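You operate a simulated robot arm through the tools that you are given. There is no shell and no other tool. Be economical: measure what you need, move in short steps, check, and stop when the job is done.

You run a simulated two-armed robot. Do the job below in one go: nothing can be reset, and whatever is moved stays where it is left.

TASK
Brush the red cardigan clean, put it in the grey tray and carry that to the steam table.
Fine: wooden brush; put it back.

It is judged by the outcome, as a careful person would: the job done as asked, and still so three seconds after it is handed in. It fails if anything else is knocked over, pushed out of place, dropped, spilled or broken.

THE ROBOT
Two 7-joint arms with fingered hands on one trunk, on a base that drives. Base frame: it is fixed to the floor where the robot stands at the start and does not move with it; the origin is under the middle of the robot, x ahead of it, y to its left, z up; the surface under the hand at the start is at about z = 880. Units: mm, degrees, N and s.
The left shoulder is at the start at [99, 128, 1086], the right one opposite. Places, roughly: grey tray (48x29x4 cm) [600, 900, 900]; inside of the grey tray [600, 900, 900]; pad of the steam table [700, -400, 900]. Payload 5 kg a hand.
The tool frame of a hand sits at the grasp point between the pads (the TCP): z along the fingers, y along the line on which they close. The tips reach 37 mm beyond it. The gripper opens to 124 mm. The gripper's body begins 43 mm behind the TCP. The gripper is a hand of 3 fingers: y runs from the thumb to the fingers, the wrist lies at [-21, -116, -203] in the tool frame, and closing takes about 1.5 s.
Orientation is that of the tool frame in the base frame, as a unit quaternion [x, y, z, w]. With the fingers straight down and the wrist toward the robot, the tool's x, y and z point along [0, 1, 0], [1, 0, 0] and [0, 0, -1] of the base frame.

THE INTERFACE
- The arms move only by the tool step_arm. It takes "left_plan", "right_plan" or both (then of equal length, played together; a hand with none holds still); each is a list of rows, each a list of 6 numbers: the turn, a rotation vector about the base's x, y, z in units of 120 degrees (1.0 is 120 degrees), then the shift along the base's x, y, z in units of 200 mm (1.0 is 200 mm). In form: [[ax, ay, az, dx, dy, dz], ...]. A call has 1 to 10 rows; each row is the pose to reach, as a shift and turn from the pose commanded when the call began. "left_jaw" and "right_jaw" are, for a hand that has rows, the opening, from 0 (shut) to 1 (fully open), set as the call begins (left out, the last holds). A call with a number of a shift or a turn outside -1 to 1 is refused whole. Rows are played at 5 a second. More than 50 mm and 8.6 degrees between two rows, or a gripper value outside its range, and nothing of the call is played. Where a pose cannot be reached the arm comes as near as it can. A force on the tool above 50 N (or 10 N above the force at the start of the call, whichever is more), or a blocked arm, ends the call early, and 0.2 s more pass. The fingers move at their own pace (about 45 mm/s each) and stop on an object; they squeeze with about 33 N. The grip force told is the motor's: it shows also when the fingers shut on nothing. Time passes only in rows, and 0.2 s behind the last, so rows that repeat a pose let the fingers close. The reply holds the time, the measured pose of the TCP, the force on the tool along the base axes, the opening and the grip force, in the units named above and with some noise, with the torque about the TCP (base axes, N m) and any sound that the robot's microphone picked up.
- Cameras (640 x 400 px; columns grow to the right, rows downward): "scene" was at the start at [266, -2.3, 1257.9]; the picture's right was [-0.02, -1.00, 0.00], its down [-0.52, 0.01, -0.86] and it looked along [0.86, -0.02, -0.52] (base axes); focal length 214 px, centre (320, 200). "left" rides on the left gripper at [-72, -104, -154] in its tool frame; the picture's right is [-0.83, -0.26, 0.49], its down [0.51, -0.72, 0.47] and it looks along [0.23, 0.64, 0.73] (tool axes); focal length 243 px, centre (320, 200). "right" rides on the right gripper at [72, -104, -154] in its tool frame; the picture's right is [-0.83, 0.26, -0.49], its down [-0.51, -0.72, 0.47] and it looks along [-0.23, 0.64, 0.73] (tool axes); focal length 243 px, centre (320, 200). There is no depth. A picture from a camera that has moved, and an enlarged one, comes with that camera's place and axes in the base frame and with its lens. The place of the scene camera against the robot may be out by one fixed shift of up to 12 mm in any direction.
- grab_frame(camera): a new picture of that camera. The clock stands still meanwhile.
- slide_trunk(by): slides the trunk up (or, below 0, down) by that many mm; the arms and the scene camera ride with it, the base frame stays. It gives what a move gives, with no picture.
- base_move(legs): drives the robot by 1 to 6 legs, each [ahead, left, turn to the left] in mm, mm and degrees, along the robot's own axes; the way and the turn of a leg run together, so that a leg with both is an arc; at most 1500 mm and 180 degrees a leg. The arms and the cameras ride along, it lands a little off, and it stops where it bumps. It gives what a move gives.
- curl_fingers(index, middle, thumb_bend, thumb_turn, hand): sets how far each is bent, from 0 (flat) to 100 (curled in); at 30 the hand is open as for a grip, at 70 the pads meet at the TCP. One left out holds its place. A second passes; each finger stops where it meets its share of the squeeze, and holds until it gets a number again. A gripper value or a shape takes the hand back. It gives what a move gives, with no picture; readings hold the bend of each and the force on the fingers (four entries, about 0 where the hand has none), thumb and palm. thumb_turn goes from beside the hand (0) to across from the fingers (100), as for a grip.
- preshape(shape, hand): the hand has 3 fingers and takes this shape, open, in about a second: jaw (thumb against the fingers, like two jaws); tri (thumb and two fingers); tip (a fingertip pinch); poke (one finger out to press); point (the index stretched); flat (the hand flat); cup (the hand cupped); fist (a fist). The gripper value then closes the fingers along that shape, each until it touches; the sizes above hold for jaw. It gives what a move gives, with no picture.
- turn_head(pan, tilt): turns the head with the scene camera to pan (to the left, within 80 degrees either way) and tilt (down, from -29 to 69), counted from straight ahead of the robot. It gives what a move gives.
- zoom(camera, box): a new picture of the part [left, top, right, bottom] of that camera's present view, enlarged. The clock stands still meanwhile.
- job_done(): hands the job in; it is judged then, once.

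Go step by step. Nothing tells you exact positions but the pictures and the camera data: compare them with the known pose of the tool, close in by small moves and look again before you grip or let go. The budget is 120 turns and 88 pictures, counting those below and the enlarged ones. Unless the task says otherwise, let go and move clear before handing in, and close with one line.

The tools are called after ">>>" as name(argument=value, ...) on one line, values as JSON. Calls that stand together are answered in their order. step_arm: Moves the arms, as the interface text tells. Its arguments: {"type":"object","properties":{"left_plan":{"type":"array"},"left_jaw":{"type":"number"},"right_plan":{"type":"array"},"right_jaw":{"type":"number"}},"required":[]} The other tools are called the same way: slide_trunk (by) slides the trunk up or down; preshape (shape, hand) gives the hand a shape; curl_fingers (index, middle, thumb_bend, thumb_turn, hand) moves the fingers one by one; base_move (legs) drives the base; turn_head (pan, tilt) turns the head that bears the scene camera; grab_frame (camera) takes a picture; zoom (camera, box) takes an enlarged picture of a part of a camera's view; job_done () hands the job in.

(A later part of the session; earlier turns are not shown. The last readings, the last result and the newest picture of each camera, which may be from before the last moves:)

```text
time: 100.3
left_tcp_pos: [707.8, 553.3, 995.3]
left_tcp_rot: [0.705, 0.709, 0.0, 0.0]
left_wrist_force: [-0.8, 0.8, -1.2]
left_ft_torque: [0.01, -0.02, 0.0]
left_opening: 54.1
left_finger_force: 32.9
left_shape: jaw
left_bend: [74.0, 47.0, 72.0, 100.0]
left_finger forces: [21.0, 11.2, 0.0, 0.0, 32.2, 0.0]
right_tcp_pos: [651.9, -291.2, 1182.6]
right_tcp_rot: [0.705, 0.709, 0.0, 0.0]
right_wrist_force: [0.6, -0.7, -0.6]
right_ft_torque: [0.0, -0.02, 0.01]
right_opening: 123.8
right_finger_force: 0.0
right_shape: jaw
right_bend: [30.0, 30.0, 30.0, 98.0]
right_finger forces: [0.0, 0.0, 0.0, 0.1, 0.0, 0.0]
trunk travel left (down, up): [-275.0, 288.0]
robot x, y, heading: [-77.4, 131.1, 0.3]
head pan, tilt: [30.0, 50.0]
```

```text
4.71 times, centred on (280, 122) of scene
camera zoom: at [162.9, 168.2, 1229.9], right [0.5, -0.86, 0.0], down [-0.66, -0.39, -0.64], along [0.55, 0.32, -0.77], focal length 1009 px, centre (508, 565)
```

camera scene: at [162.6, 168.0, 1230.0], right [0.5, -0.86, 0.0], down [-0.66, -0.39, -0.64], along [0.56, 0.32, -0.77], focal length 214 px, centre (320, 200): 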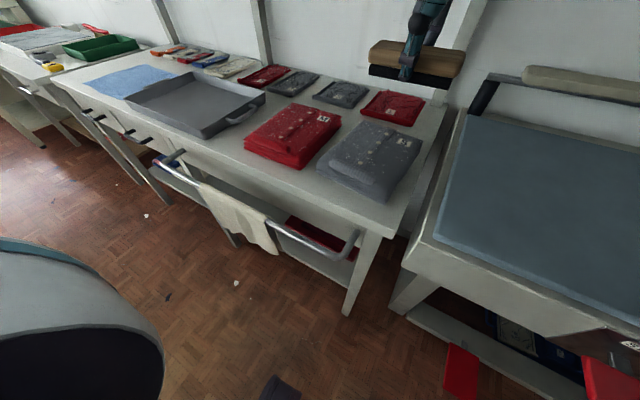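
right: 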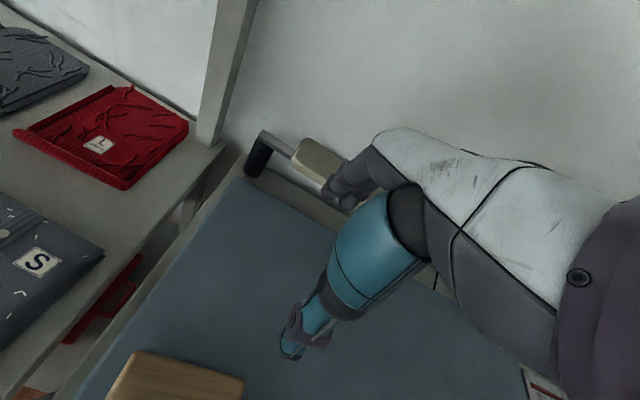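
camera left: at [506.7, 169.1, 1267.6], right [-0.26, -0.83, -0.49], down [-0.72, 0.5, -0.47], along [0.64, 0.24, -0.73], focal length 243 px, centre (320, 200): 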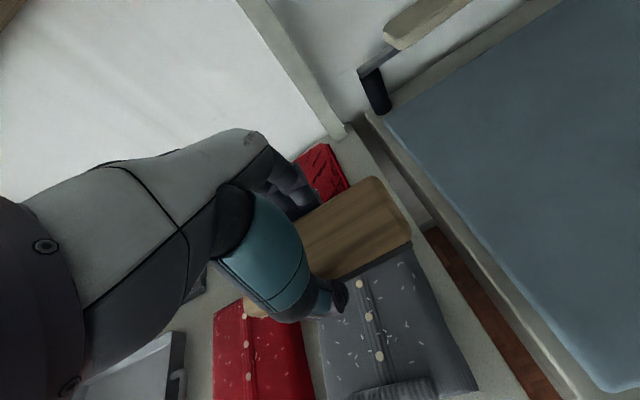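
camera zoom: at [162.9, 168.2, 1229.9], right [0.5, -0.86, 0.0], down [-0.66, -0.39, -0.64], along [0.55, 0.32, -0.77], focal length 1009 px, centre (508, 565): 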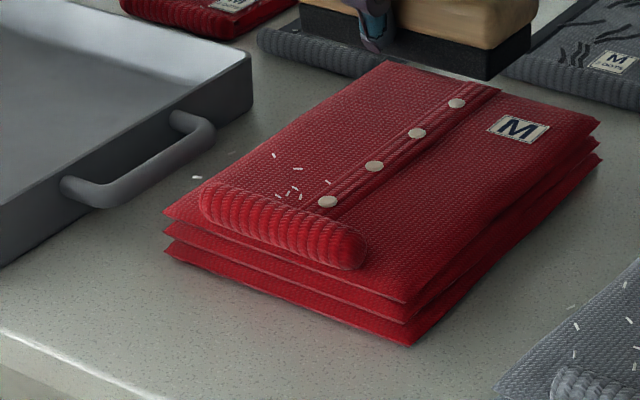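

The right side is clean; only a few bits remain left, near the roll. I'll do a pull stroke there.

>>> step_arm(left_plan=[[0, 0, 0, -0.09, 0.045, 0], [0, 0, 0, -0.09, 0.045, -0.15], [0, 0, 0, -0.09, 0.045, -0.24], [0, 0, 0, -0.09, 0.045, -0.249], [0, 0, 0, -0.17, 0.045, -0.249], [0, 0, 0, -0.25, 0.045, -0.249], [0, 0, 0, -0.33, 0.045, -0.249], [0, 0, 0, -0.41, 0.045, -0.249], [0, 0, 0, -0.48, 0.045, -0.249], [0, 0, 0, -0.53, 0.045, -0.249]])

>>> step_arm(left_plan=[[0, 0, 0, -0.03, 0, 0], [0, 0, 0, -0.03, 0, 0.15], [0, 0, 0, 0.17, 0, 0.25], [0, 0, 0, 0.37, 0.0, 0.25], [0, 0, 0, 0.5, 0.0, 0.25]])

>>> zoom(camera="scene", box=[220, 80, 340, 165])

```text
time: 102.5
left_tcp_pos: [599.9, 562.0, 947.4]
left_tcp_rot: [0.705, 0.709, 0.0, 0.0]
left_wrist_force: [2.2, -0.4, 3.2]
left_ft_torque: [0.0, -0.15, 0.01]
left_opening: 54.3
left_finger_force: 31.8
left_shape: jaw
left_bend: [74.0, 47.0, 72.0, 100.0]
left_finger forces: [22.0, 12.0, 0.0, 0.0, 33.7, 0.1]
right_tcp_pos: [649.7, -291.2, 1181.8]
right_tcp_rot: [0.706, 0.708, -0.001, 0.001]
right_wrist_force: [-0.2, 0.1, 0.2]
right_ft_torque: [0.04, -0.03, 0.02]
right_opening: 123.9
right_finger_force: 0.2
right_shape: jaw
right_bend: [30.0, 30.0, 30.0, 98.0]
right_finger forces: [0.1, 0.1, 0.0, 0.0, 0.0, 0.0]
trunk travel left (down, up): [-275.0, 288.0]
robot x, y, heading: [-76.1, 128.7, 0.3]
head pan, tilt: [30.0, 50.0]
```

```text
time: 103.7
left_tcp_pos: [700.4, 561.7, 996.8]
left_tcp_rot: [0.705, 0.709, 0.0, 0.0]
left_wrist_force: [-0.2, -0.3, -1.9]
left_ft_torque: [0.0, 0.03, 0.0]
left_opening: 54.4
left_finger_force: 33.0
left_shape: jaw
left_bend: [74.0, 47.0, 72.0, 100.0]
left_finger forces: [21.1, 11.2, 0.0, 0.0, 32.2, 0.1]
right_tcp_pos: [652.0, -291.3, 1181.0]
right_tcp_rot: [0.705, 0.709, 0.0, -0.001]
right_wrist_force: [-0.3, -1.1, -0.2]
right_ft_torque: [0.01, 0.0, 0.03]
right_opening: 123.5
right_finger_force: 0.0
right_shape: jaw
right_bend: [30.0, 30.0, 30.0, 98.0]
right_finger forces: [0.0, 0.1, 0.0, 0.0, 0.0, 0.0]
trunk travel left (down, up): [-275.0, 288.0]
robot x, y, heading: [-79.3, 128.9, 0.4]
head pan, tilt: [30.0, 50.0]
```

```text
4.71 times, centred on (280, 122) of scene
camera zoom: at [163.1, 168.0, 1229.8], right [0.5, -0.86, 0.0], down [-0.66, -0.39, -0.64], along [0.55, 0.32, -0.77], focal length 1009 px, centre (508, 565)
```

zoom: 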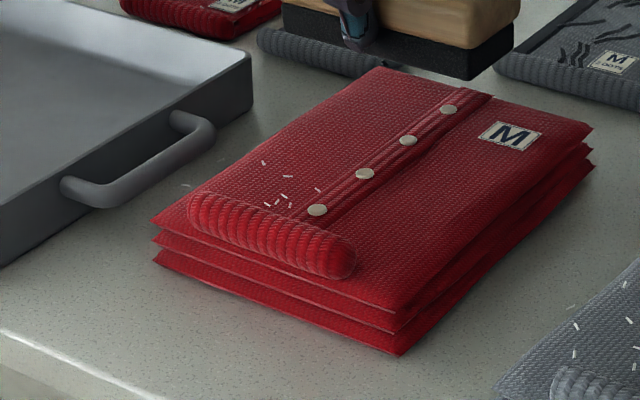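

That was too light there (4 N). Repeat the same stroke a bit firmer.

>>> step_arm(left_plan=[[0, 0, 0, -0.2, 0, 0], [0, 0, 0, -0.2, 0, -0.15], [0, 0, 0, -0.2, 0, -0.245], [0, 0, 0, -0.2, 0, -0.257], [0, 0, 0, -0.26, 0, -0.257], [0, 0, 0, -0.32, 0, -0.257], [0, 0, 0, -0.38, 0, -0.257], [0, 0, 0, -0.45, 0, -0.257], [0, 0, 0, -0.5, 0, -0.257], [0, 0, 0, -0.54, 0, -0.257]])

>>> step_arm(left_plan=[[0, 0, 0, -0.03, 0, 0], [0, 0, 0, -0.05, 0, 0], [0, 0, 0, -0.05, 0, 0.15], [0, 0, 0, 0.15, 0, 0.25], [0, 0, 0, 0.35, 0.0, 0.25], [0, 0, 0, 0.5, 0.0, 0.25]])

>>> zoom(camera="scene", box=[220, 80, 340, 165])

```text
time: 105.9
left_tcp_pos: [591.0, 560.3, 947.6]
left_tcp_rot: [0.705, 0.709, 0.001, 0.0]
left_wrist_force: [8.7, 0.4, 15.2]
left_ft_torque: [-0.01, -0.48, -0.02]
left_opening: 54.6
left_finger_force: 32.8
left_shape: jaw
left_bend: [74.0, 47.0, 72.0, 100.0]
left_finger forces: [24.6, 14.2, 0.0, 0.0, 30.0, 0.0]
right_tcp_pos: [649.8, -290.4, 1182.5]
right_tcp_rot: [0.706, 0.709, 0.0, 0.0]
right_wrist_force: [-0.3, 0.2, 0.1]
right_ft_torque: [0.03, -0.02, 0.02]
right_opening: 124.0
right_finger_force: 0.0
right_shape: jaw
right_bend: [30.0, 30.0, 30.0, 98.0]
right_finger forces: [0.0, 0.0, 0.0, 0.0, 0.0, 0.0]
trunk travel left (down, up): [-275.0, 288.0]
robot x, y, heading: [-79.9, 127.1, 0.5]
head pan, tilt: [30.0, 50.0]
```

```text
time: 107.3
left_tcp_pos: [693.1, 561.6, 994.6]
left_tcp_rot: [0.705, 0.709, 0.0, 0.0]
left_wrist_force: [0.0, 0.6, -1.7]
left_ft_torque: [-0.01, -0.01, -0.01]
left_opening: 54.4
left_finger_force: 32.9
left_shape: jaw
left_bend: [74.0, 47.0, 72.0, 100.0]
left_finger forces: [20.6, 11.5, 0.0, 0.0, 32.1, 0.1]
right_tcp_pos: [650.8, -290.0, 1181.3]
right_tcp_rot: [0.706, 0.709, -0.001, -0.001]
right_wrist_force: [0.1, 0.2, -0.2]
right_ft_torque: [0.02, 0.01, 0.0]
right_opening: 123.7
right_finger_force: 0.1
right_shape: jaw
right_bend: [30.0, 30.0, 30.0, 98.0]
right_finger forces: [0.0, 0.1, 0.0, 0.0, 0.0, 0.0]
trunk travel left (down, up): [-275.0, 288.0]
robot x, y, heading: [-78.1, 127.2, 0.2]
head pan, tilt: [30.0, 50.0]
```

```text
4.71 times, centred on (280, 122) of scene
camera zoom: at [163.3, 167.8, 1229.8], right [0.5, -0.86, 0.0], down [-0.66, -0.39, -0.64], along [0.55, 0.32, -0.77], focal length 1009 px, centre (508, 565)
```

zoom: 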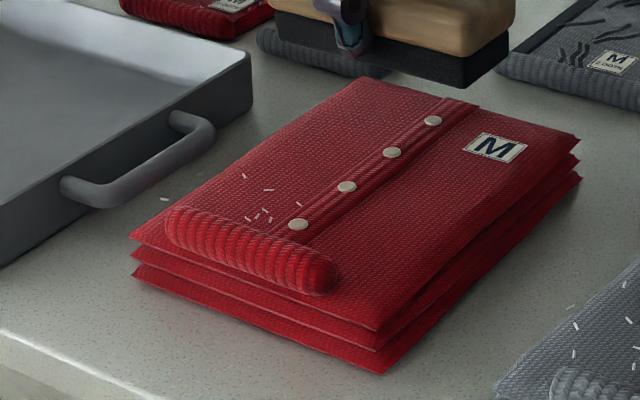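

Remaining bits sit at x≈553–590 right behind the roll, where the brush dragged the garment along. I'll set the brush directly over them, check the force, then slide outward at about 9 N.

>>> step_arm(left_plan=[[0, 0, 0, -0.2, 0, 0], [0, 0, 0, -0.4, 0, 0], [0, 0, 0, -0.6, 0, 0], [0, 0, 0, -0.61, 0, -0.15], [0, 0, 0, -0.61, 0, -0.235], [0, 0, 0, -0.61, 0, -0.248], [0, 0, 0, -0.61, 0, -0.248]])

```text
time: 108.9
left_tcp_pos: [570.2, 560.8, 946.2]
left_tcp_rot: [0.705, 0.709, 0.001, 0.0]
left_wrist_force: [3.5, 0.9, 11.6]
left_ft_torque: [0.01, -0.07, -0.02]
left_opening: 54.3
left_finger_force: 32.9
left_shape: jaw
left_bend: [74.0, 47.0, 73.0, 100.0]
left_finger forces: [21.9, 12.6, 0.0, 0.0, 41.7, 0.0]
right_tcp_pos: [648.7, -292.1, 1182.7]
right_tcp_rot: [0.705, 0.709, 0.0, 0.001]
right_wrist_force: [-0.3, -0.2, 0.4]
right_ft_torque: [-0.01, 0.01, -0.01]
right_opening: 123.9
right_finger_force: 0.1
right_shape: jaw
right_bend: [30.0, 30.0, 30.0, 98.0]
right_finger forces: [0.0, 0.1, 0.0, 0.0, 0.0, 0.1]
trunk travel left (down, up): [-275.0, 288.0]
robot x, y, heading: [-81.4, 128.1, 0.1]
head pan, tilt: [30.0, 50.0]
```

>>> step_arm(left_plan=[[0, 0, 0, 0.04, 0, 0.002], [0, 0, 0, 0.1, 0, 0.002], [0, 0, 0, 0.16, 0, 0.002], [0, 0, 0, 0.23, 0, 0.002], [0, 0, 0, 0.3, 0, 0.002]])

>>> step_arm(left_plan=[[0, 0, 0, 0, 0, 0.2], [0, 0, 0, 0.2, 0, 0.25], [0, 0, 0, 0.35, 0, 0.25]])

>>> zoom(camera="scene", box=[220, 80, 340, 165])

```text
time: 110.1
left_tcp_pos: [629.8, 562.2, 946.7]
left_tcp_rot: [0.706, 0.708, 0.001, -0.001]
left_wrist_force: [-3.7, 0.4, 6.5]
left_ft_torque: [-0.01, 0.04, 0.01]
left_opening: 53.8
left_finger_force: 32.8
left_shape: jaw
left_bend: [74.0, 48.0, 72.0, 100.0]
left_finger forces: [20.2, 11.3, 0.0, 0.0, 35.2, 0.1]
right_tcp_pos: [650.2, -291.0, 1182.1]
right_tcp_rot: [0.705, 0.709, 0.0, 0.0]
right_wrist_force: [-0.3, 0.2, 0.2]
right_ft_torque: [0.03, 0.02, -0.01]
right_opening: 124.0
right_finger_force: 0.0
right_shape: jaw
right_bend: [30.0, 30.0, 30.0, 98.0]
right_finger forces: [0.0, 0.1, 0.1, 0.0, 0.1, 0.0]
trunk travel left (down, up): [-275.0, 288.0]
robot x, y, heading: [-77.8, 131.2, 0.3]
head pan, tilt: [30.0, 50.0]
```

```text
time: 110.9
left_tcp_pos: [700.2, 561.5, 992.5]
left_tcp_rot: [0.705, 0.71, -0.001, -0.001]
left_wrist_force: [0.0, 0.3, -0.4]
left_ft_torque: [-0.01, 0.01, -0.01]
left_opening: 54.1
left_finger_force: 33.2
left_shape: jaw
left_bend: [74.0, 48.0, 72.0, 100.0]
left_finger forces: [21.3, 11.5, 0.0, 0.0, 32.7, 0.0]
right_tcp_pos: [651.8, -291.7, 1182.0]
right_tcp_rot: [0.705, 0.709, -0.001, -0.001]
right_wrist_force: [1.2, -0.6, -1.0]
right_ft_torque: [-0.01, 0.02, 0.0]
right_opening: 123.8
right_finger_force: 0.0
right_shape: jaw
right_bend: [30.0, 30.0, 30.0, 98.0]
right_finger forces: [0.1, 0.1, 0.0, 0.0, 0.0, 0.0]
trunk travel left (down, up): [-275.0, 288.0]
robot x, y, heading: [-77.2, 126.3, 0.5]
head pan, tilt: [30.0, 50.0]
```

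```text
4.71 times, centred on (280, 122) of scene
camera zoom: at [164.0, 168.4, 1229.6], right [0.5, -0.86, 0.0], down [-0.66, -0.39, -0.64], along [0.55, 0.32, -0.77], focal length 1009 px, centre (508, 565)
```

zoom: 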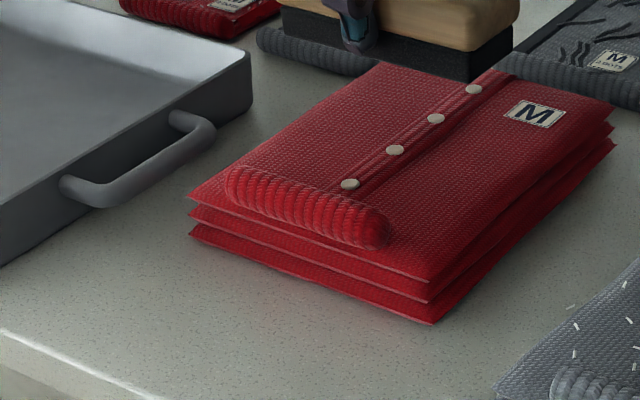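

The red cardigan is clean. Now I'll take the brush back to the steam table.

>>> step_arm(left_plan=[[0, 0, 0, 0, 0, 0.24], [0, 0, 0, 0, 0, 0.48], [0, 0, 0, -0.1, -0.18, 0.58], [0, 0, 0, -0.2, -0.38, 0.58], [0, 0, 0, -0.3, -0.58, 0.58], [0, 0, 0, -0.4, -0.78, 0.58], [0, 0, 0, -0.45, -0.98, 0.58]])

>>> step_arm(left_plan=[[0, 0, 0, 0, -0.2, 0], [0, 0, 0, 0, -0.4, 0], [0, 0, 0, 0, -0.6, 0]])

>>> base_move(legs=[[0, -260, 0]])

>>> turn_head(pan=15, tilt=50)

```text
time: 112.5
left_tcp_pos: [608.9, 362.1, 1110.8]
left_tcp_rot: [0.705, 0.709, -0.001, 0.0]
left_wrist_force: [0.5, -0.1, -2.0]
left_ft_torque: [0.02, -0.02, 0.04]
left_opening: 54.3
left_finger_force: 32.8
left_shape: jaw
left_bend: [74.0, 48.0, 72.0, 100.0]
left_finger forces: [21.1, 11.5, 0.0, 0.1, 32.6, 0.0]
right_tcp_pos: [650.2, -294.5, 1180.9]
right_tcp_rot: [0.705, 0.709, 0.0, 0.0]
right_wrist_force: [-0.1, -0.3, 0.1]
right_ft_torque: [0.02, 0.0, -0.03]
right_opening: 123.8
right_finger_force: 0.0
right_shape: jaw
right_bend: [30.0, 30.0, 30.0, 98.0]
right_finger forces: [0.0, 0.1, 0.0, 0.0, 0.0, 0.0]
trunk travel left (down, up): [-275.0, 288.0]
robot x, y, heading: [-81.9, 128.6, 0.5]
head pan, tilt: [30.0, 50.0]
```

```text
time: 113.3
left_tcp_pos: [609.3, 243.4, 1111.9]
left_tcp_rot: [0.705, 0.709, 0.0, -0.001]
left_wrist_force: [0.1, -0.1, -0.7]
left_ft_torque: [0.03, 0.03, 0.01]
left_opening: 54.0
left_finger_force: 33.3
left_shape: jaw
left_bend: [74.0, 48.0, 72.0, 100.0]
left_finger forces: [21.1, 11.6, 0.0, 0.1, 32.6, 0.0]
right_tcp_pos: [651.9, -292.6, 1181.8]
right_tcp_rot: [0.705, 0.709, 0.001, -0.001]
right_wrist_force: [0.0, -0.1, 0.1]
right_ft_torque: [0.01, 0.02, 0.0]
right_opening: 123.9
right_finger_force: 0.0
right_shape: jaw
right_bend: [30.0, 30.0, 30.0, 98.0]
right_finger forces: [0.1, 0.0, 0.0, 0.1, 0.0, 0.0]
trunk travel left (down, up): [-275.0, 288.0]
robot x, y, heading: [-81.5, 129.1, 0.4]
head pan, tilt: [30.0, 50.0]
```

```text
time: 116.1
left_tcp_pos: [609.9, -14.7, 1109.4]
left_tcp_rot: [0.706, 0.708, 0.0, 0.0]
left_wrist_force: [-0.3, 0.0, -1.1]
left_ft_torque: [0.0, 0.02, 0.01]
left_opening: 54.1
left_finger_force: 32.7
left_shape: jaw
left_bend: [74.0, 48.0, 72.0, 100.0]
left_finger forces: [21.1, 11.5, 0.0, 0.0, 32.7, 0.0]
right_tcp_pos: [650.1, -552.0, 1182.0]
right_tcp_rot: [0.706, 0.708, -0.001, 0.0]
right_wrist_force: [0.9, 0.3, 0.5]
right_ft_torque: [-0.04, 0.01, 0.0]
right_opening: 123.6
right_finger_force: 0.0
right_shape: jaw
right_bend: [30.0, 30.0, 30.0, 98.0]
right_finger forces: [0.0, 0.1, 0.0, 0.1, 0.0, 0.0]
trunk travel left (down, up): [-275.0, 288.0]
robot x, y, heading: [-79.6, -136.6, 0.1]
head pan, tilt: [30.0, 50.0]
```

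```text
time: 116.9
left_tcp_pos: [611.5, -14.9, 1111.6]
left_tcp_rot: [0.707, 0.708, 0.0, 0.0]
left_wrist_force: [-0.4, -0.2, -1.3]
left_ft_torque: [-0.01, 0.01, 0.02]
left_opening: 54.0
left_finger_force: 33.1
left_shape: jaw
left_bend: [74.0, 48.0, 72.0, 100.0]
left_finger forces: [21.0, 11.5, 0.0, 0.0, 32.7, 0.1]
right_tcp_pos: [649.7, -552.7, 1181.0]
right_tcp_rot: [0.707, 0.708, -0.001, 0.0]
right_wrist_force: [0.3, 0.2, -0.4]
right_ft_torque: [0.05, -0.01, 0.03]
right_opening: 123.6
right_finger_force: 0.1
right_shape: jaw
right_bend: [30.0, 30.0, 30.0, 98.0]
right_finger forces: [0.0, 0.0, 0.0, 0.1, 0.0, 0.0]
trunk travel left (down, up): [-275.0, 288.0]
robot x, y, heading: [-78.6, -132.6, 0.3]
head pan, tilt: [15.0, 50.0]
```

>>> step_arm(left_plan=[[0, 0, 0.025, -0.05, -0.025, -0.2], [0, 0, 0.025, -0.05, -0.025, -0.42], [0, 0, 0.025, -0.05, -0.025, -0.62], [0, 0, 0.025, -0.05, -0.025, -0.78], [0, 0, 0.025, -0.05, -0.025, -0.85]])

>>> step_arm(left_plan=[[0, 0, 0, 0, 0, -0.02], [0, 0, 0, 0, 0, -0.03], [0, 0, 0, 0, 0, -0.04]])

```text
time: 118.1
left_tcp_pos: [600.1, -19.9, 940.3]
left_tcp_rot: [0.688, 0.726, -0.001, 0.0]
left_wrist_force: [0.5, -0.2, -1.4]
left_ft_torque: [-0.03, 0.01, -0.03]
left_opening: 54.2
left_finger_force: 33.3
left_shape: jaw
left_bend: [74.0, 48.0, 72.0, 100.0]
left_finger forces: [20.9, 11.3, 0.0, 0.0, 32.3, 0.0]
right_tcp_pos: [650.0, -551.8, 1183.8]
right_tcp_rot: [0.706, 0.708, 0.0, -0.001]
right_wrist_force: [0.9, 0.4, -0.4]
right_ft_torque: [0.01, -0.01, 0.04]
right_opening: 123.8
right_finger_force: 0.2
right_shape: jaw
right_bend: [30.0, 30.0, 30.0, 98.0]
right_finger forces: [0.0, 0.0, 0.1, 0.0, 0.0, 0.1]
trunk travel left (down, up): [-275.0, 288.0]
robot x, y, heading: [-78.3, -131.3, 0.2]
head pan, tilt: [15.0, 50.0]
```

```text
time: 118.9
left_tcp_pos: [599.6, -20.7, 934.4]
left_tcp_rot: [0.688, 0.726, -0.001, 0.0]
left_wrist_force: [0.4, 0.5, -1.5]
left_ft_torque: [0.0, 0.01, 0.02]
left_opening: 54.0
left_finger_force: 33.2
left_shape: jaw
left_bend: [74.0, 48.0, 72.0, 100.0]
left_finger forces: [20.9, 11.3, 0.1, 0.0, 32.3, 0.1]
right_tcp_pos: [649.6, -552.3, 1181.4]
right_tcp_rot: [0.706, 0.708, 0.0, -0.001]
right_wrist_force: [-0.1, 0.0, 0.5]
right_ft_torque: [0.03, 0.0, 0.02]
right_opening: 124.0
right_finger_force: 0.1
right_shape: jaw
right_bend: [30.0, 30.0, 30.0, 98.0]
right_finger forces: [0.0, 0.0, 0.0, 0.1, 0.1, 0.0]
trunk travel left (down, up): [-275.0, 288.0]
robot x, y, heading: [-79.7, -130.5, 0.3]
head pan, tilt: [15.0, 50.0]
```

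>>> step_arm(left_plan=[[0, 0, 0, 0, 0, -0.01], [0, 0, 0, 0, 0, -0.018], [0, 0, 0, 0, 0, -0.026]])

```text
time: 119.7
left_tcp_pos: [600.6, -20.2, 927.5]
left_tcp_rot: [0.688, 0.726, 0.0, 0.0]
left_wrist_force: [0.3, 0.0, -1.8]
left_ft_torque: [0.03, 0.02, -0.01]
left_opening: 53.9
left_finger_force: 32.8
left_shape: jaw
left_bend: [74.0, 48.0, 72.0, 100.0]
left_finger forces: [20.9, 11.4, 0.0, 0.1, 32.3, 0.1]
right_tcp_pos: [648.9, -552.0, 1182.1]
right_tcp_rot: [0.706, 0.708, 0.0, 0.0]
right_wrist_force: [-0.7, -0.8, -0.4]
right_ft_torque: [-0.01, 0.05, 0.04]
right_opening: 123.8
right_finger_force: 0.1
right_shape: jaw
right_bend: [30.0, 30.0, 30.0, 98.0]
right_finger forces: [0.0, 0.0, 0.1, 0.0, 0.0, 0.0]
trunk travel left (down, up): [-275.0, 288.0]
robot x, y, heading: [-78.3, -128.6, 0.1]
head pan, tilt: [15.0, 50.0]
```

>>> step_arm(left_plan=[[0, 0, 0, 0, 0, -0.01], [0, 0, 0, 0, 0, -0.018], [0, 0, 0, 0, 0, -0.024]])

>>> zoom(camera="scene", box=[240, 70, 400, 200])

```text
time: 120.5
left_tcp_pos: [600.5, -20.7, 926.0]
left_tcp_rot: [0.688, 0.726, 0.001, 0.001]
left_wrist_force: [1.5, 2.1, 19.8]
left_ft_torque: [0.06, -0.09, 0.04]
left_opening: 54.1
left_finger_force: 33.1
left_shape: jaw
left_bend: [74.0, 48.0, 72.0, 100.0]
left_finger forces: [22.1, 12.6, 0.1, 0.0, 33.4, 0.0]
right_tcp_pos: [647.5, -551.7, 1183.9]
right_tcp_rot: [0.706, 0.708, 0.001, 0.001]
right_wrist_force: [-0.9, 0.3, 0.1]
right_ft_torque: [-0.01, 0.01, -0.02]
right_opening: 124.0
right_finger_force: 0.0
right_shape: jaw
right_bend: [30.0, 30.0, 30.0, 98.0]
right_finger forces: [0.0, 0.1, 0.0, 0.0, 0.1, 0.0]
trunk travel left (down, up): [-275.0, 288.0]
robot x, y, heading: [-82.8, -127.2, -0.2]
head pan, tilt: [15.0, 50.0]
```

```text
3.08 times, centred on (320, 135) of scene
camera zoom: at [169.4, -109.7, 1230.5], right [0.26, -0.97, 0.0], down [-0.74, -0.2, -0.64], along [0.62, 0.17, -0.77], focal length 660 px, centre (320, 400)
```

zoom: 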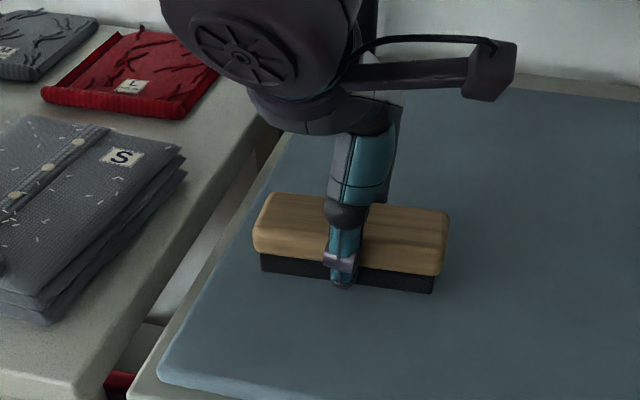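

The brush is on the pad. I'll ease off, release and rise clear.

>>> step_arm(left_plan=[[0, 0, 0, 0, 0, 0.012], [0, 0, 0, 0, 0, 0.012], [0, 0, 0, 0, 0, 0.012], [0, 0, 0, 0, 0, 0.012], [0, 0, 0, 0, 0, 0.012], [0, 0, 0, 0, 0, 0.012]], left_jaw=1)

>>> step_arm(left_plan=[[0, 0, 0, 0, 0, 0.2], [0, 0, 0, 0, 0, 0.42], [0, 0, -0.025, 0, 0, 0.65], [0, 0, -0.025, 0, 0, 0.88]])

>>> zoom(camera="scene", box=[240, 70, 400, 200])

```text
time: 121.9
left_tcp_pos: [601.6, -20.2, 927.0]
left_tcp_rot: [0.688, 0.726, 0.0, 0.0]
left_wrist_force: [-0.9, 0.2, 0.1]
left_ft_torque: [0.02, 0.01, 0.0]
left_opening: 123.6
left_finger_force: 0.1
left_shape: jaw
left_bend: [30.0, 30.0, 30.0, 98.0]
left_finger forces: [0.0, 0.0, 0.0, 0.0, 0.0, 0.0]
right_tcp_pos: [650.3, -552.3, 1182.2]
right_tcp_rot: [0.706, 0.708, 0.0, 0.0]
right_wrist_force: [0.4, 0.2, -0.1]
right_ft_torque: [-0.04, 0.01, 0.03]
right_opening: 123.9
right_finger_force: 0.1
right_shape: jaw
right_bend: [30.0, 30.0, 30.0, 98.0]
right_finger forces: [0.1, 0.0, 0.1, 0.0, 0.0, 0.0]
trunk travel left (down, up): [-275.0, 288.0]
robot x, y, heading: [-77.8, -132.1, 0.1]
head pan, tilt: [15.0, 50.0]
```

```text
time: 122.9
left_tcp_pos: [599.8, -20.6, 1103.3]
left_tcp_rot: [0.707, 0.707, 0.0, -0.001]
left_wrist_force: [-0.7, 0.5, -0.5]
left_ft_torque: [0.0, 0.02, -0.01]
left_opening: 123.8
left_finger_force: 0.1
left_shape: jaw
left_bend: [30.0, 30.0, 30.0, 98.0]
left_finger forces: [0.0, 0.0, 0.0, 0.0, 0.1, 0.0]
right_tcp_pos: [648.9, -553.2, 1182.9]
right_tcp_rot: [0.707, 0.708, 0.001, 0.001]
right_wrist_force: [0.0, -0.8, 0.0]
right_ft_torque: [0.02, -0.03, 0.02]
right_opening: 123.5
right_finger_force: 0.0
right_shape: jaw
right_bend: [30.0, 30.0, 30.0, 98.0]
right_finger forces: [0.0, 0.1, 0.0, 0.1, 0.0, 0.0]
trunk travel left (down, up): [-275.0, 288.0]
robot x, y, heading: [-80.2, -129.4, -0.0]
head pan, tilt: [15.0, 50.0]
```

```text
3.08 times, centred on (320, 135) of scene
camera zoom: at [169.5, -110.3, 1230.4], right [0.26, -0.97, 0.0], down [-0.74, -0.2, -0.64], along [0.62, 0.17, -0.77], focal length 660 px, centre (320, 400)
```

zoom: 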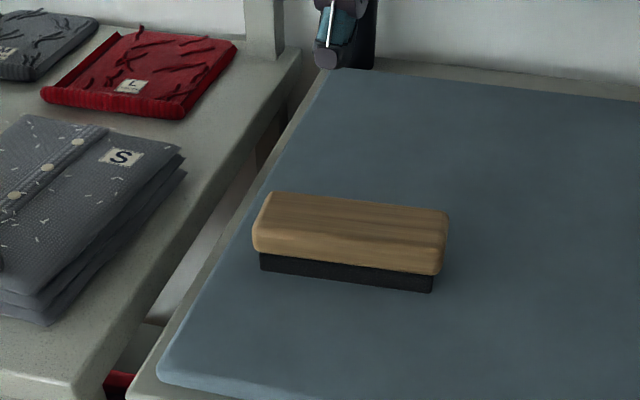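

The brush is back in place on its bristles. Next I'll drive left to stand in front of the cardigan and tray.

>>> base_move(legs=[[0, 580, 0]])

>>> turn_head(pan=25, tilt=45)

>>> grab_frame(camera="scene")

>>> grab_frame(camera="left")

```text
time: 128.5
left_tcp_pos: [604.0, 561.8, 1101.3]
left_tcp_rot: [0.707, 0.707, -0.001, 0.0]
left_wrist_force: [0.4, 0.7, 0.2]
left_ft_torque: [0.0, 0.02, 0.01]
left_opening: 123.8
left_finger_force: 0.0
left_shape: jaw
left_bend: [30.0, 30.0, 30.0, 98.0]
left_finger forces: [0.0, 0.0, 0.1, 0.0, 0.0, 0.0]
right_tcp_pos: [648.9, 29.2, 1181.8]
right_tcp_rot: [0.708, 0.707, 0.0, 0.001]
right_wrist_force: [0.6, 0.4, 0.2]
right_ft_torque: [0.0, 0.0, 0.04]
right_opening: 123.6
right_finger_force: 0.1
right_shape: jaw
right_bend: [30.0, 30.0, 30.0, 98.0]
right_finger forces: [0.0, 0.1, 0.1, 0.0, 0.0, 0.0]
trunk travel left (down, up): [-275.0, 288.0]
robot x, y, heading: [-78.4, 453.4, -0.1]
head pan, tilt: [15.0, 50.0]
```

```text
time: 129.2
left_tcp_pos: [603.0, 560.8, 1100.3]
left_tcp_rot: [0.708, 0.706, 0.0, 0.0]
left_wrist_force: [-0.3, 0.3, 0.8]
left_ft_torque: [-0.01, 0.0, -0.02]
left_opening: 123.8
left_finger_force: 0.1
left_shape: jaw
left_bend: [30.0, 30.0, 30.0, 98.0]
left_finger forces: [0.0, 0.0, 0.0, 0.1, 0.0, 0.1]
right_tcp_pos: [648.6, 28.4, 1181.0]
right_tcp_rot: [0.708, 0.707, 0.0, 0.0]
right_wrist_force: [0.5, 0.0, 0.8]
right_ft_torque: [0.02, 0.0, 0.02]
right_opening: 123.7
right_finger_force: 0.1
right_shape: jaw
right_bend: [30.0, 30.0, 30.0, 98.0]
right_finger forces: [0.1, 0.1, 0.1, 0.0, 0.0, 0.0]
trunk travel left (down, up): [-275.0, 288.0]
robot x, y, heading: [-78.4, 455.4, -0.5]
head pan, tilt: [25.0, 45.0]
```

```text
22 pictures are left
camera scene: at [170.5, 487.5, 1236.9], right [0.42, -0.91, 0.0], down [-0.64, -0.3, -0.71], along [0.64, 0.3, -0.71], focal length 214 px, centre (320, 200)
```

scene: 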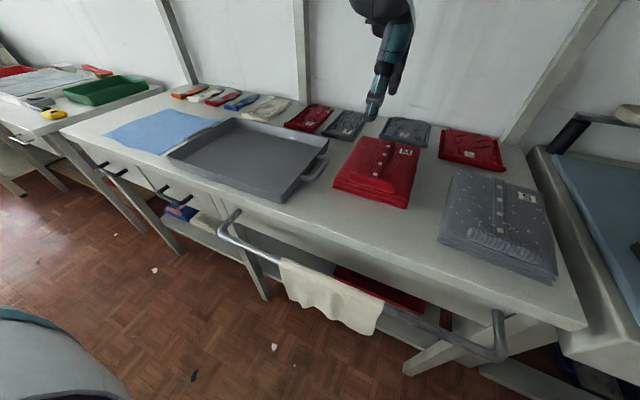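

```text
21 pictures are left
camera left: at [498.8, 488.7, 1255.3], right [-0.26, -0.83, -0.49], down [-0.72, 0.51, -0.47], along [0.64, 0.23, -0.73], focal length 243 px, centre (320, 200)
```

left: 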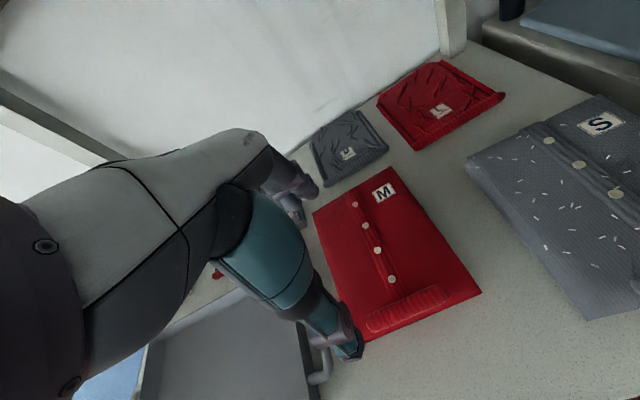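

The roll's centre is about [568, 540], lying along y — a natural handle. I'll come above it with the fingers partly closed and check the alignment.

>>> step_arm(left_plan=[[0, 0, 0, -0.1, -0.05, -0.15], [0, 0, 0, -0.175, -0.105, -0.35], [0, 0, 0, -0.175, -0.105, -0.55], [0, 0, 0, -0.175, -0.105, -0.68], [0, 0, 0, -0.175, -0.105, -0.68]], left_jaw=0.6)

>>> zoom(camera="scene", box=[310, 90, 450, 220])

>>> zoom(camera="left", box=[220, 160, 460, 400])

```text
time: 130.4
left_tcp_pos: [566.8, 540.4, 965.4]
left_tcp_rot: [0.708, 0.707, 0.0, 0.0]
left_wrist_force: [0.2, -1.0, -0.2]
left_ft_torque: [0.04, -0.03, -0.01]
left_opening: 74.8
left_finger_force: 0.0
left_shape: jaw
left_bend: [73.0, 41.0, 64.0, 100.0]
left_finger forces: [0.0, 0.0, 0.0, 0.1, 0.0, 0.1]
right_tcp_pos: [649.1, 28.2, 1180.8]
right_tcp_rot: [0.708, 0.706, -0.001, 0.0]
right_wrist_force: [-0.1, -0.3, 0.2]
right_ft_torque: [-0.01, -0.03, -0.01]
right_opening: 123.8
right_finger_force: 0.0
right_shape: jaw
right_bend: [30.0, 30.0, 30.0, 98.0]
right_finger forces: [0.0, 0.0, 0.0, 0.0, 0.0, 0.0]
trunk travel left (down, up): [-275.0, 288.0]
robot x, y, heading: [-81.5, 455.8, 0.0]
head pan, tilt: [25.0, 45.0]
```

```text
3.08 times, centred on (380, 155) of scene
camera zoom: at [170.0, 487.3, 1237.1], right [0.42, -0.91, 0.0], down [-0.64, -0.3, -0.71], along [0.64, 0.3, -0.71], focal length 660 px, centre (135, 338)
```

zoom: 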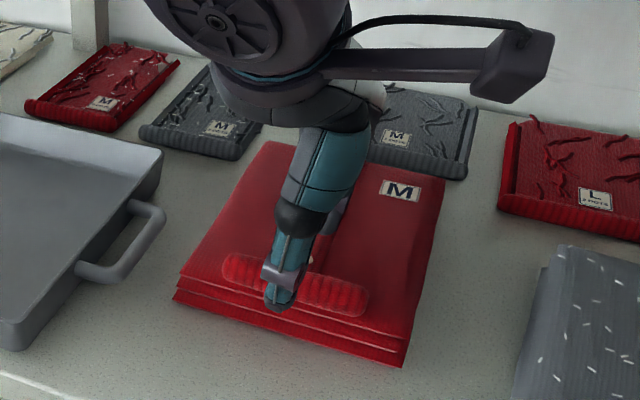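

```text
1.67 times, centred on (340, 280) of left
camera zoom: at [462.5, 468.4, 1118.8], right [-0.26, -0.83, -0.49], down [-0.72, 0.51, -0.47], along [0.64, 0.23, -0.73], focal length 404 px, centre (287, 67)
```

zoom: 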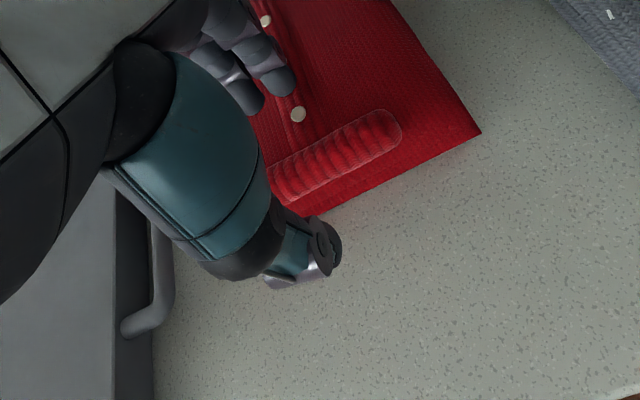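

The fingers straddle the roll. I'll lower and close.

>>> step_arm(left_plan=[[0, 0, 0, 0, 0, -0.06], [0, 0, 0, 0, 0, -0.1], [0, 0, 0, 0, 0, -0.117]])

>>> step_arm(left_plan=[[0, 0, 0, 0, 0, 0], [0, 0, 0, 0, 0, 0], [0, 0, 0, 0, 0, 0], [0, 0, 0, 0, 0, 0], [0, 0, 0, 0, 0, 0], [0, 0, 0, 0, 0, 0]], left_jaw=0)

>>> zoom(camera="left", box=[220, 160, 460, 400])

```text
time: 131.2
left_tcp_pos: [567.6, 540.8, 941.6]
left_tcp_rot: [0.708, 0.707, 0.0, -0.001]
left_wrist_force: [-0.5, -0.2, 0.9]
left_ft_torque: [0.02, 0.0, -0.04]
left_opening: 74.7
left_finger_force: 0.2
left_shape: jaw
left_bend: [73.0, 41.0, 64.0, 100.0]
left_finger forces: [0.0, 0.0, 0.0, 0.0, 0.0, 0.0]
right_tcp_pos: [647.8, 27.9, 1182.3]
right_tcp_rot: [0.708, 0.707, 0.0, 0.0]
right_wrist_force: [-0.1, 0.3, -0.6]
right_ft_torque: [0.01, -0.01, -0.02]
right_opening: 123.7
right_finger_force: 0.0
right_shape: jaw
right_bend: [30.0, 30.0, 30.0, 98.0]
right_finger forces: [0.1, 0.0, 0.0, 0.0, 0.0, 0.1]
trunk travel left (down, up): [-275.0, 288.0]
robot x, y, heading: [-77.6, 455.2, 0.2]
head pan, tilt: [25.0, 45.0]
```

```text
time: 132.6
left_tcp_pos: [568.0, 540.9, 942.0]
left_tcp_rot: [0.708, 0.706, 0.0, 0.0]
left_wrist_force: [-0.2, -0.7, 0.0]
left_ft_torque: [0.0, -0.01, -0.01]
left_opening: 16.9
left_finger_force: 33.3
left_shape: jaw
left_bend: [72.0, 62.0, 74.0, 100.0]
left_finger forces: [19.2, 10.0, 0.1, 0.0, 29.3, 0.1]
right_tcp_pos: [649.6, 28.8, 1181.4]
right_tcp_rot: [0.708, 0.706, 0.0, 0.0]
right_wrist_force: [-0.8, -0.5, 0.5]
right_ft_torque: [0.0, -0.01, 0.01]
right_opening: 123.6
right_finger_force: 0.1
right_shape: jaw
right_bend: [30.0, 30.0, 30.0, 98.0]
right_finger forces: [0.0, 0.1, 0.0, 0.0, 0.1, 0.1]
trunk travel left (down, up): [-275.0, 288.0]
robot x, y, heading: [-80.2, 454.8, 0.2]
head pan, tilt: [25.0, 45.0]
```

```text
1.67 times, centred on (340, 280) of left
camera zoom: at [463.6, 467.7, 1095.8], right [-0.26, -0.83, -0.49], down [-0.72, 0.51, -0.47], along [0.64, 0.23, -0.73], focal length 404 px, centre (287, 67)
```

zoom: 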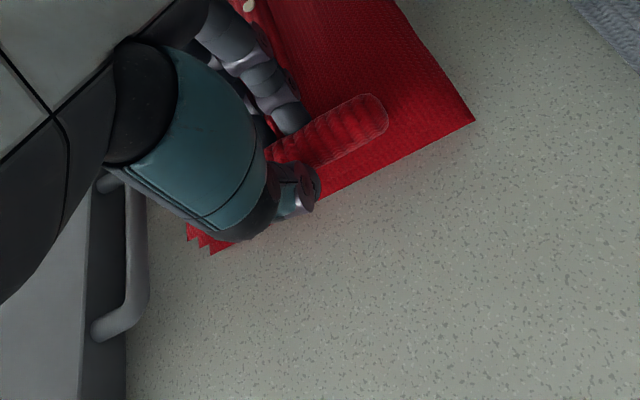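

The roll is gripped. I'll lift a little and see how the cardigan hangs.

>>> step_arm(left_plan=[[0, 0, 0, 0, 0, 0.05], [0, 0, 0, 0, 0, 0.15], [0, 0, 0, 0, 0, 0.25], [0, 0, 0, 0, 0, 0.3]])

>>> zoom(camera="scene", box=[310, 90, 450, 220])

```text
time: 133.6
left_tcp_pos: [568.3, 541.0, 1001.7]
left_tcp_rot: [0.708, 0.706, 0.0, 0.0]
left_wrist_force: [0.2, 0.2, -3.2]
left_ft_torque: [0.01, 0.25, 0.04]
left_opening: 17.0
left_finger_force: 33.0
left_shape: jaw
left_bend: [72.0, 62.0, 75.0, 100.0]
left_finger forces: [21.0, 11.8, 0.0, 0.1, 32.5, 0.0]
right_tcp_pos: [648.6, 28.4, 1181.5]
right_tcp_rot: [0.708, 0.706, 0.0, 0.0]
right_wrist_force: [0.0, -0.5, 1.1]
right_ft_torque: [0.01, 0.0, -0.02]
right_opening: 123.5
right_finger_force: 0.0
right_shape: jaw
right_bend: [30.0, 30.0, 30.0, 98.0]
right_finger forces: [0.1, 0.0, 0.0, 0.1, 0.0, 0.0]
trunk travel left (down, up): [-275.0, 288.0]
robot x, y, heading: [-79.7, 454.0, -0.2]
head pan, tilt: [25.0, 45.0]
```

```text
3.08 times, centred on (380, 155) of scene
camera zoom: at [170.5, 487.4, 1236.9], right [0.42, -0.91, 0.0], down [-0.64, -0.3, -0.71], along [0.64, 0.3, -0.71], focal length 660 px, centre (135, 338)
```

zoom: 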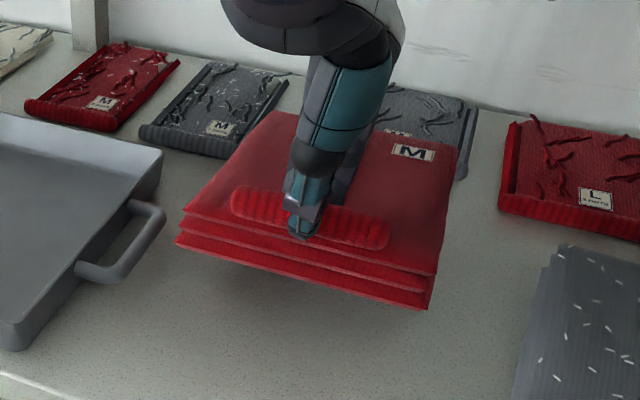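

It lifts level and light (about 3 N). I'll raise it well above the tray rim and check the tray's position.

>>> step_arm(left_plan=[[0, 0, 0, 0, 0, 0.2], [0, 0, 0, 0, 0, 0.4], [0, 0, 0, 0, 0, 0.5]])

>>> turn_head(pan=45, tilt=45)

>>> grab_frame(camera="scene")

```text
time: 134.4
left_tcp_pos: [568.0, 539.9, 1102.1]
left_tcp_rot: [0.708, 0.706, -0.001, 0.0]
left_wrist_force: [-0.2, 0.6, -1.7]
left_ft_torque: [-0.02, 0.28, 0.0]
left_opening: 17.1
left_finger_force: 33.1
left_shape: jaw
left_bend: [72.0, 62.0, 75.0, 100.0]
left_finger forces: [21.4, 11.8, 0.1, 0.0, 32.8, 0.0]
right_tcp_pos: [648.8, 28.9, 1181.0]
right_tcp_rot: [0.708, 0.706, 0.0, 0.0]
right_wrist_force: [-0.6, -0.2, -0.8]
right_ft_torque: [-0.03, -0.02, 0.01]
right_opening: 123.6
right_finger_force: 0.1
right_shape: jaw
right_bend: [30.0, 30.0, 30.0, 98.0]
right_finger forces: [0.0, 0.0, 0.1, 0.1, 0.0, 0.0]
trunk travel left (down, up): [-275.0, 288.0]
robot x, y, heading: [-78.8, 454.8, -0.2]
head pan, tilt: [25.0, 45.0]
```

```text
time: 135.2
left_tcp_pos: [568.4, 539.2, 1102.0]
left_tcp_rot: [0.708, 0.706, 0.0, -0.001]
left_wrist_force: [-1.1, 0.4, -1.6]
left_ft_torque: [0.01, 0.2, 0.0]
left_opening: 16.9
left_finger_force: 33.5
left_shape: jaw
left_bend: [72.0, 62.0, 75.0, 100.0]
left_finger forces: [21.2, 11.8, 0.0, 0.0, 32.7, 0.0]
right_tcp_pos: [649.2, 29.3, 1181.4]
right_tcp_rot: [0.708, 0.706, 0.0, 0.0]
right_wrist_force: [0.3, -0.3, 1.5]
right_ft_torque: [0.05, -0.01, -0.01]
right_opening: 123.8
right_finger_force: 0.1
right_shape: jaw
right_bend: [30.0, 30.0, 30.0, 98.0]
right_finger forces: [0.1, 0.0, 0.1, 0.0, 0.0, 0.0]
trunk travel left (down, up): [-275.0, 288.0]
robot x, y, heading: [-75.0, 451.6, -0.0]
head pan, tilt: [45.0, 45.0]
```

```text
16 pictures are left
camera scene: at [154.6, 510.6, 1236.9], right [0.71, -0.71, 0.0], down [-0.5, -0.5, -0.71], along [0.5, 0.5, -0.71], focal length 214 px, centre (320, 200)
```

scene: 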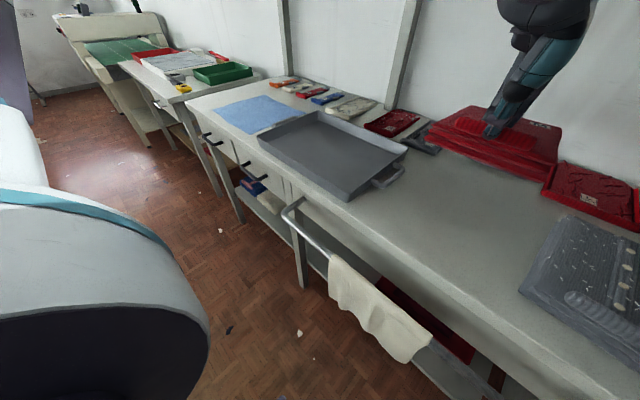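

The tray's body spans roughly x 450–700 and y 700–1100, with handles at both ends. I'll turn the cardigan 90° so its long side runs along the tray, and carry it over.

>>> step_arm(left_plan=[[0, 0, 0.06, 0, 0.12, 0], [0, 0, 0.12, 0, 0.24, 0], [0, 0, 0.18, 0, 0.36, 0], [0, 0, 0.24, 0, 0.48, 0], [0, 0, 0.3, 0, 0.6, 0], [0, 0, 0.36, 0, 0.7, 0], [0, 0, 0.375, 0.0, 0.75, 0]])

>>> step_arm(left_plan=[[0, 0, 0.06, 0, 0.12, 0], [0, 0, 0.12, 0, 0.24, 0], [0, 0, 0.18, 0.03, 0.36, 0], [0, 0, 0.24, 0.06, 0.48, 0], [0, 0, 0.3, 0.06, 0.6, 0], [0, 0, 0.36, 0.06, 0.6, 0], [0, 0, 0.375, 0.06, 0.6, 0]])

>>> grab_frame(camera="scene")

```text
time: 136.8
left_tcp_pos: [566.2, 690.3, 1102.1]
left_tcp_rot: [0.382, 0.924, 0.0, 0.001]
left_wrist_force: [-0.2, 0.1, -2.3]
left_ft_torque: [-0.18, 0.16, -0.01]
left_opening: 17.2
left_finger_force: 32.7
left_shape: jaw
left_bend: [72.0, 62.0, 75.0, 100.0]
left_finger forces: [21.0, 11.6, 0.1, 0.0, 32.1, 0.0]
right_tcp_pos: [648.4, 29.6, 1183.0]
right_tcp_rot: [0.708, 0.707, 0.0, 0.0]
right_wrist_force: [0.3, -0.4, -0.3]
right_ft_torque: [0.02, 0.01, -0.02]
right_opening: 123.8
right_finger_force: 0.1
right_shape: jaw
right_bend: [30.0, 30.0, 30.0, 98.0]
right_finger forces: [0.1, 0.0, 0.0, 0.0, 0.0, 0.0]
trunk travel left (down, up): [-275.0, 288.0]
robot x, y, heading: [-81.3, 453.7, 0.0]
head pan, tilt: [45.0, 45.0]
```

```text
time: 138.4
left_tcp_pos: [580.0, 809.1, 1100.8]
left_tcp_rot: [0.001, 1.0, 0.001, 0.0]
left_wrist_force: [-0.8, -0.3, -2.1]
left_ft_torque: [-0.24, -0.01, 0.0]
left_opening: 17.1
left_finger_force: 32.8
left_shape: jaw
left_bend: [72.0, 62.0, 75.0, 100.0]
left_finger forces: [20.7, 11.4, 0.1, 0.1, 31.8, 0.1]
right_tcp_pos: [647.6, 29.6, 1181.6]
right_tcp_rot: [0.708, 0.706, 0.0, 0.0]
right_wrist_force: [-0.4, 0.8, -0.5]
right_ft_torque: [0.0, -0.01, -0.01]
right_opening: 123.8
right_finger_force: 0.2
right_shape: jaw
right_bend: [30.0, 30.0, 30.0, 98.0]
right_finger forces: [0.1, 0.1, 0.0, 0.0, 0.1, 0.0]
trunk travel left (down, up): [-275.0, 288.0]
robot x, y, heading: [-78.7, 453.0, -0.4]
head pan, tilt: [45.0, 45.0]
```

```text
15 pictures are left
camera scene: at [154.4, 510.8, 1236.9], right [0.71, -0.71, 0.0], down [-0.5, -0.5, -0.71], along [0.5, 0.5, -0.71], focal length 214 px, centre (320, 200)
```

scene: 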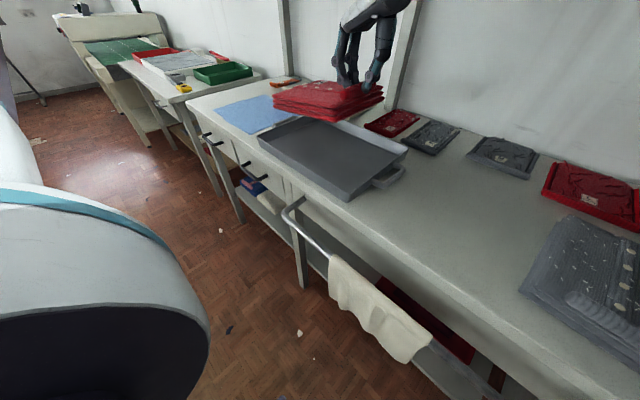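

Projected down, it would land inside the tray. I'll shift 20 mm right for margin and lower it.

>>> step_arm(left_plan=[[0, 0, 0, -0.02, -0.1, -0.15], [0, 0, 0, -0.02, -0.1, -0.35], [0, 0, 0, -0.02, -0.1, -0.52], [0, 0, 0, -0.02, -0.1, -0.62]])

>>> zoom(camera="scene", box=[230, 70, 430, 210])

```text
time: 139.4
left_tcp_pos: [576.4, 790.5, 977.5]
left_tcp_rot: [0.001, 1.0, -0.001, 0.001]
left_wrist_force: [0.3, 0.2, -1.8]
left_ft_torque: [-0.18, 0.02, 0.02]
left_opening: 17.2
left_finger_force: 32.5
left_shape: jaw
left_bend: [72.0, 62.0, 75.0, 100.0]
left_finger forces: [20.4, 11.5, 0.0, 0.0, 31.7, 0.0]
right_tcp_pos: [649.1, 28.0, 1180.1]
right_tcp_rot: [0.707, 0.707, -0.001, 0.0]
right_wrist_force: [0.3, -0.7, 0.0]
right_ft_torque: [0.0, 0.05, -0.01]
right_opening: 123.9
right_finger_force: 0.1
right_shape: jaw
right_bend: [30.0, 30.0, 30.0, 98.0]
right_finger forces: [0.0, 0.0, 0.1, 0.0, 0.1, 0.0]
trunk travel left (down, up): [-275.0, 288.0]
robot x, y, heading: [-81.1, 456.3, 0.0]
head pan, tilt: [45.0, 45.0]
```

```text
2.86 times, centred on (330, 140) of scene
camera zoom: at [155.1, 510.5, 1236.8], right [0.71, -0.71, 0.0], down [-0.5, -0.5, -0.71], along [0.5, 0.5, -0.71], focal length 613 px, centre (291, 371)
```

zoom: 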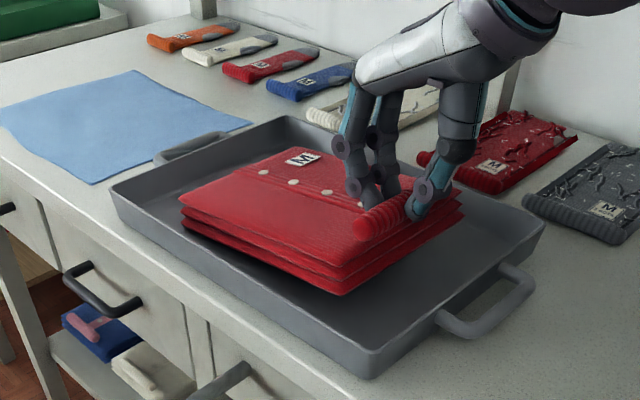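

It's well positioned inside the rim. I'll lower to contact.

>>> step_arm(left_plan=[[0, 0, 0, 0, 0, -0.05], [0, 0, 0, 0, 0, -0.1], [0, 0, 0, 0, 0, -0.125], [0, 0, 0, 0, 0, -0.14]])

```text
time: 140.4
left_tcp_pos: [574.8, 790.2, 949.5]
left_tcp_rot: [0.0, 1.0, -0.001, 0.0]
left_wrist_force: [-0.2, -0.7, -1.1]
left_ft_torque: [0.12, 0.02, 0.01]
left_opening: 17.0
left_finger_force: 33.0
left_shape: jaw
left_bend: [72.0, 62.0, 74.0, 100.0]
left_finger forces: [19.9, 10.8, 0.0, 0.0, 31.6, 0.0]
right_tcp_pos: [647.9, 29.6, 1182.3]
right_tcp_rot: [0.708, 0.706, -0.001, 0.0]
right_wrist_force: [-0.3, -0.4, -0.9]
right_ft_torque: [-0.02, -0.02, 0.02]
right_opening: 123.7
right_finger_force: 0.1
right_shape: jaw
right_bend: [30.0, 30.0, 30.0, 98.0]
right_finger forces: [0.0, 0.1, 0.0, 0.0, 0.1, 0.1]
trunk travel left (down, up): [-275.0, 288.0]
robot x, y, heading: [-78.6, 454.5, -0.3]
head pan, tilt: [45.0, 45.0]
```

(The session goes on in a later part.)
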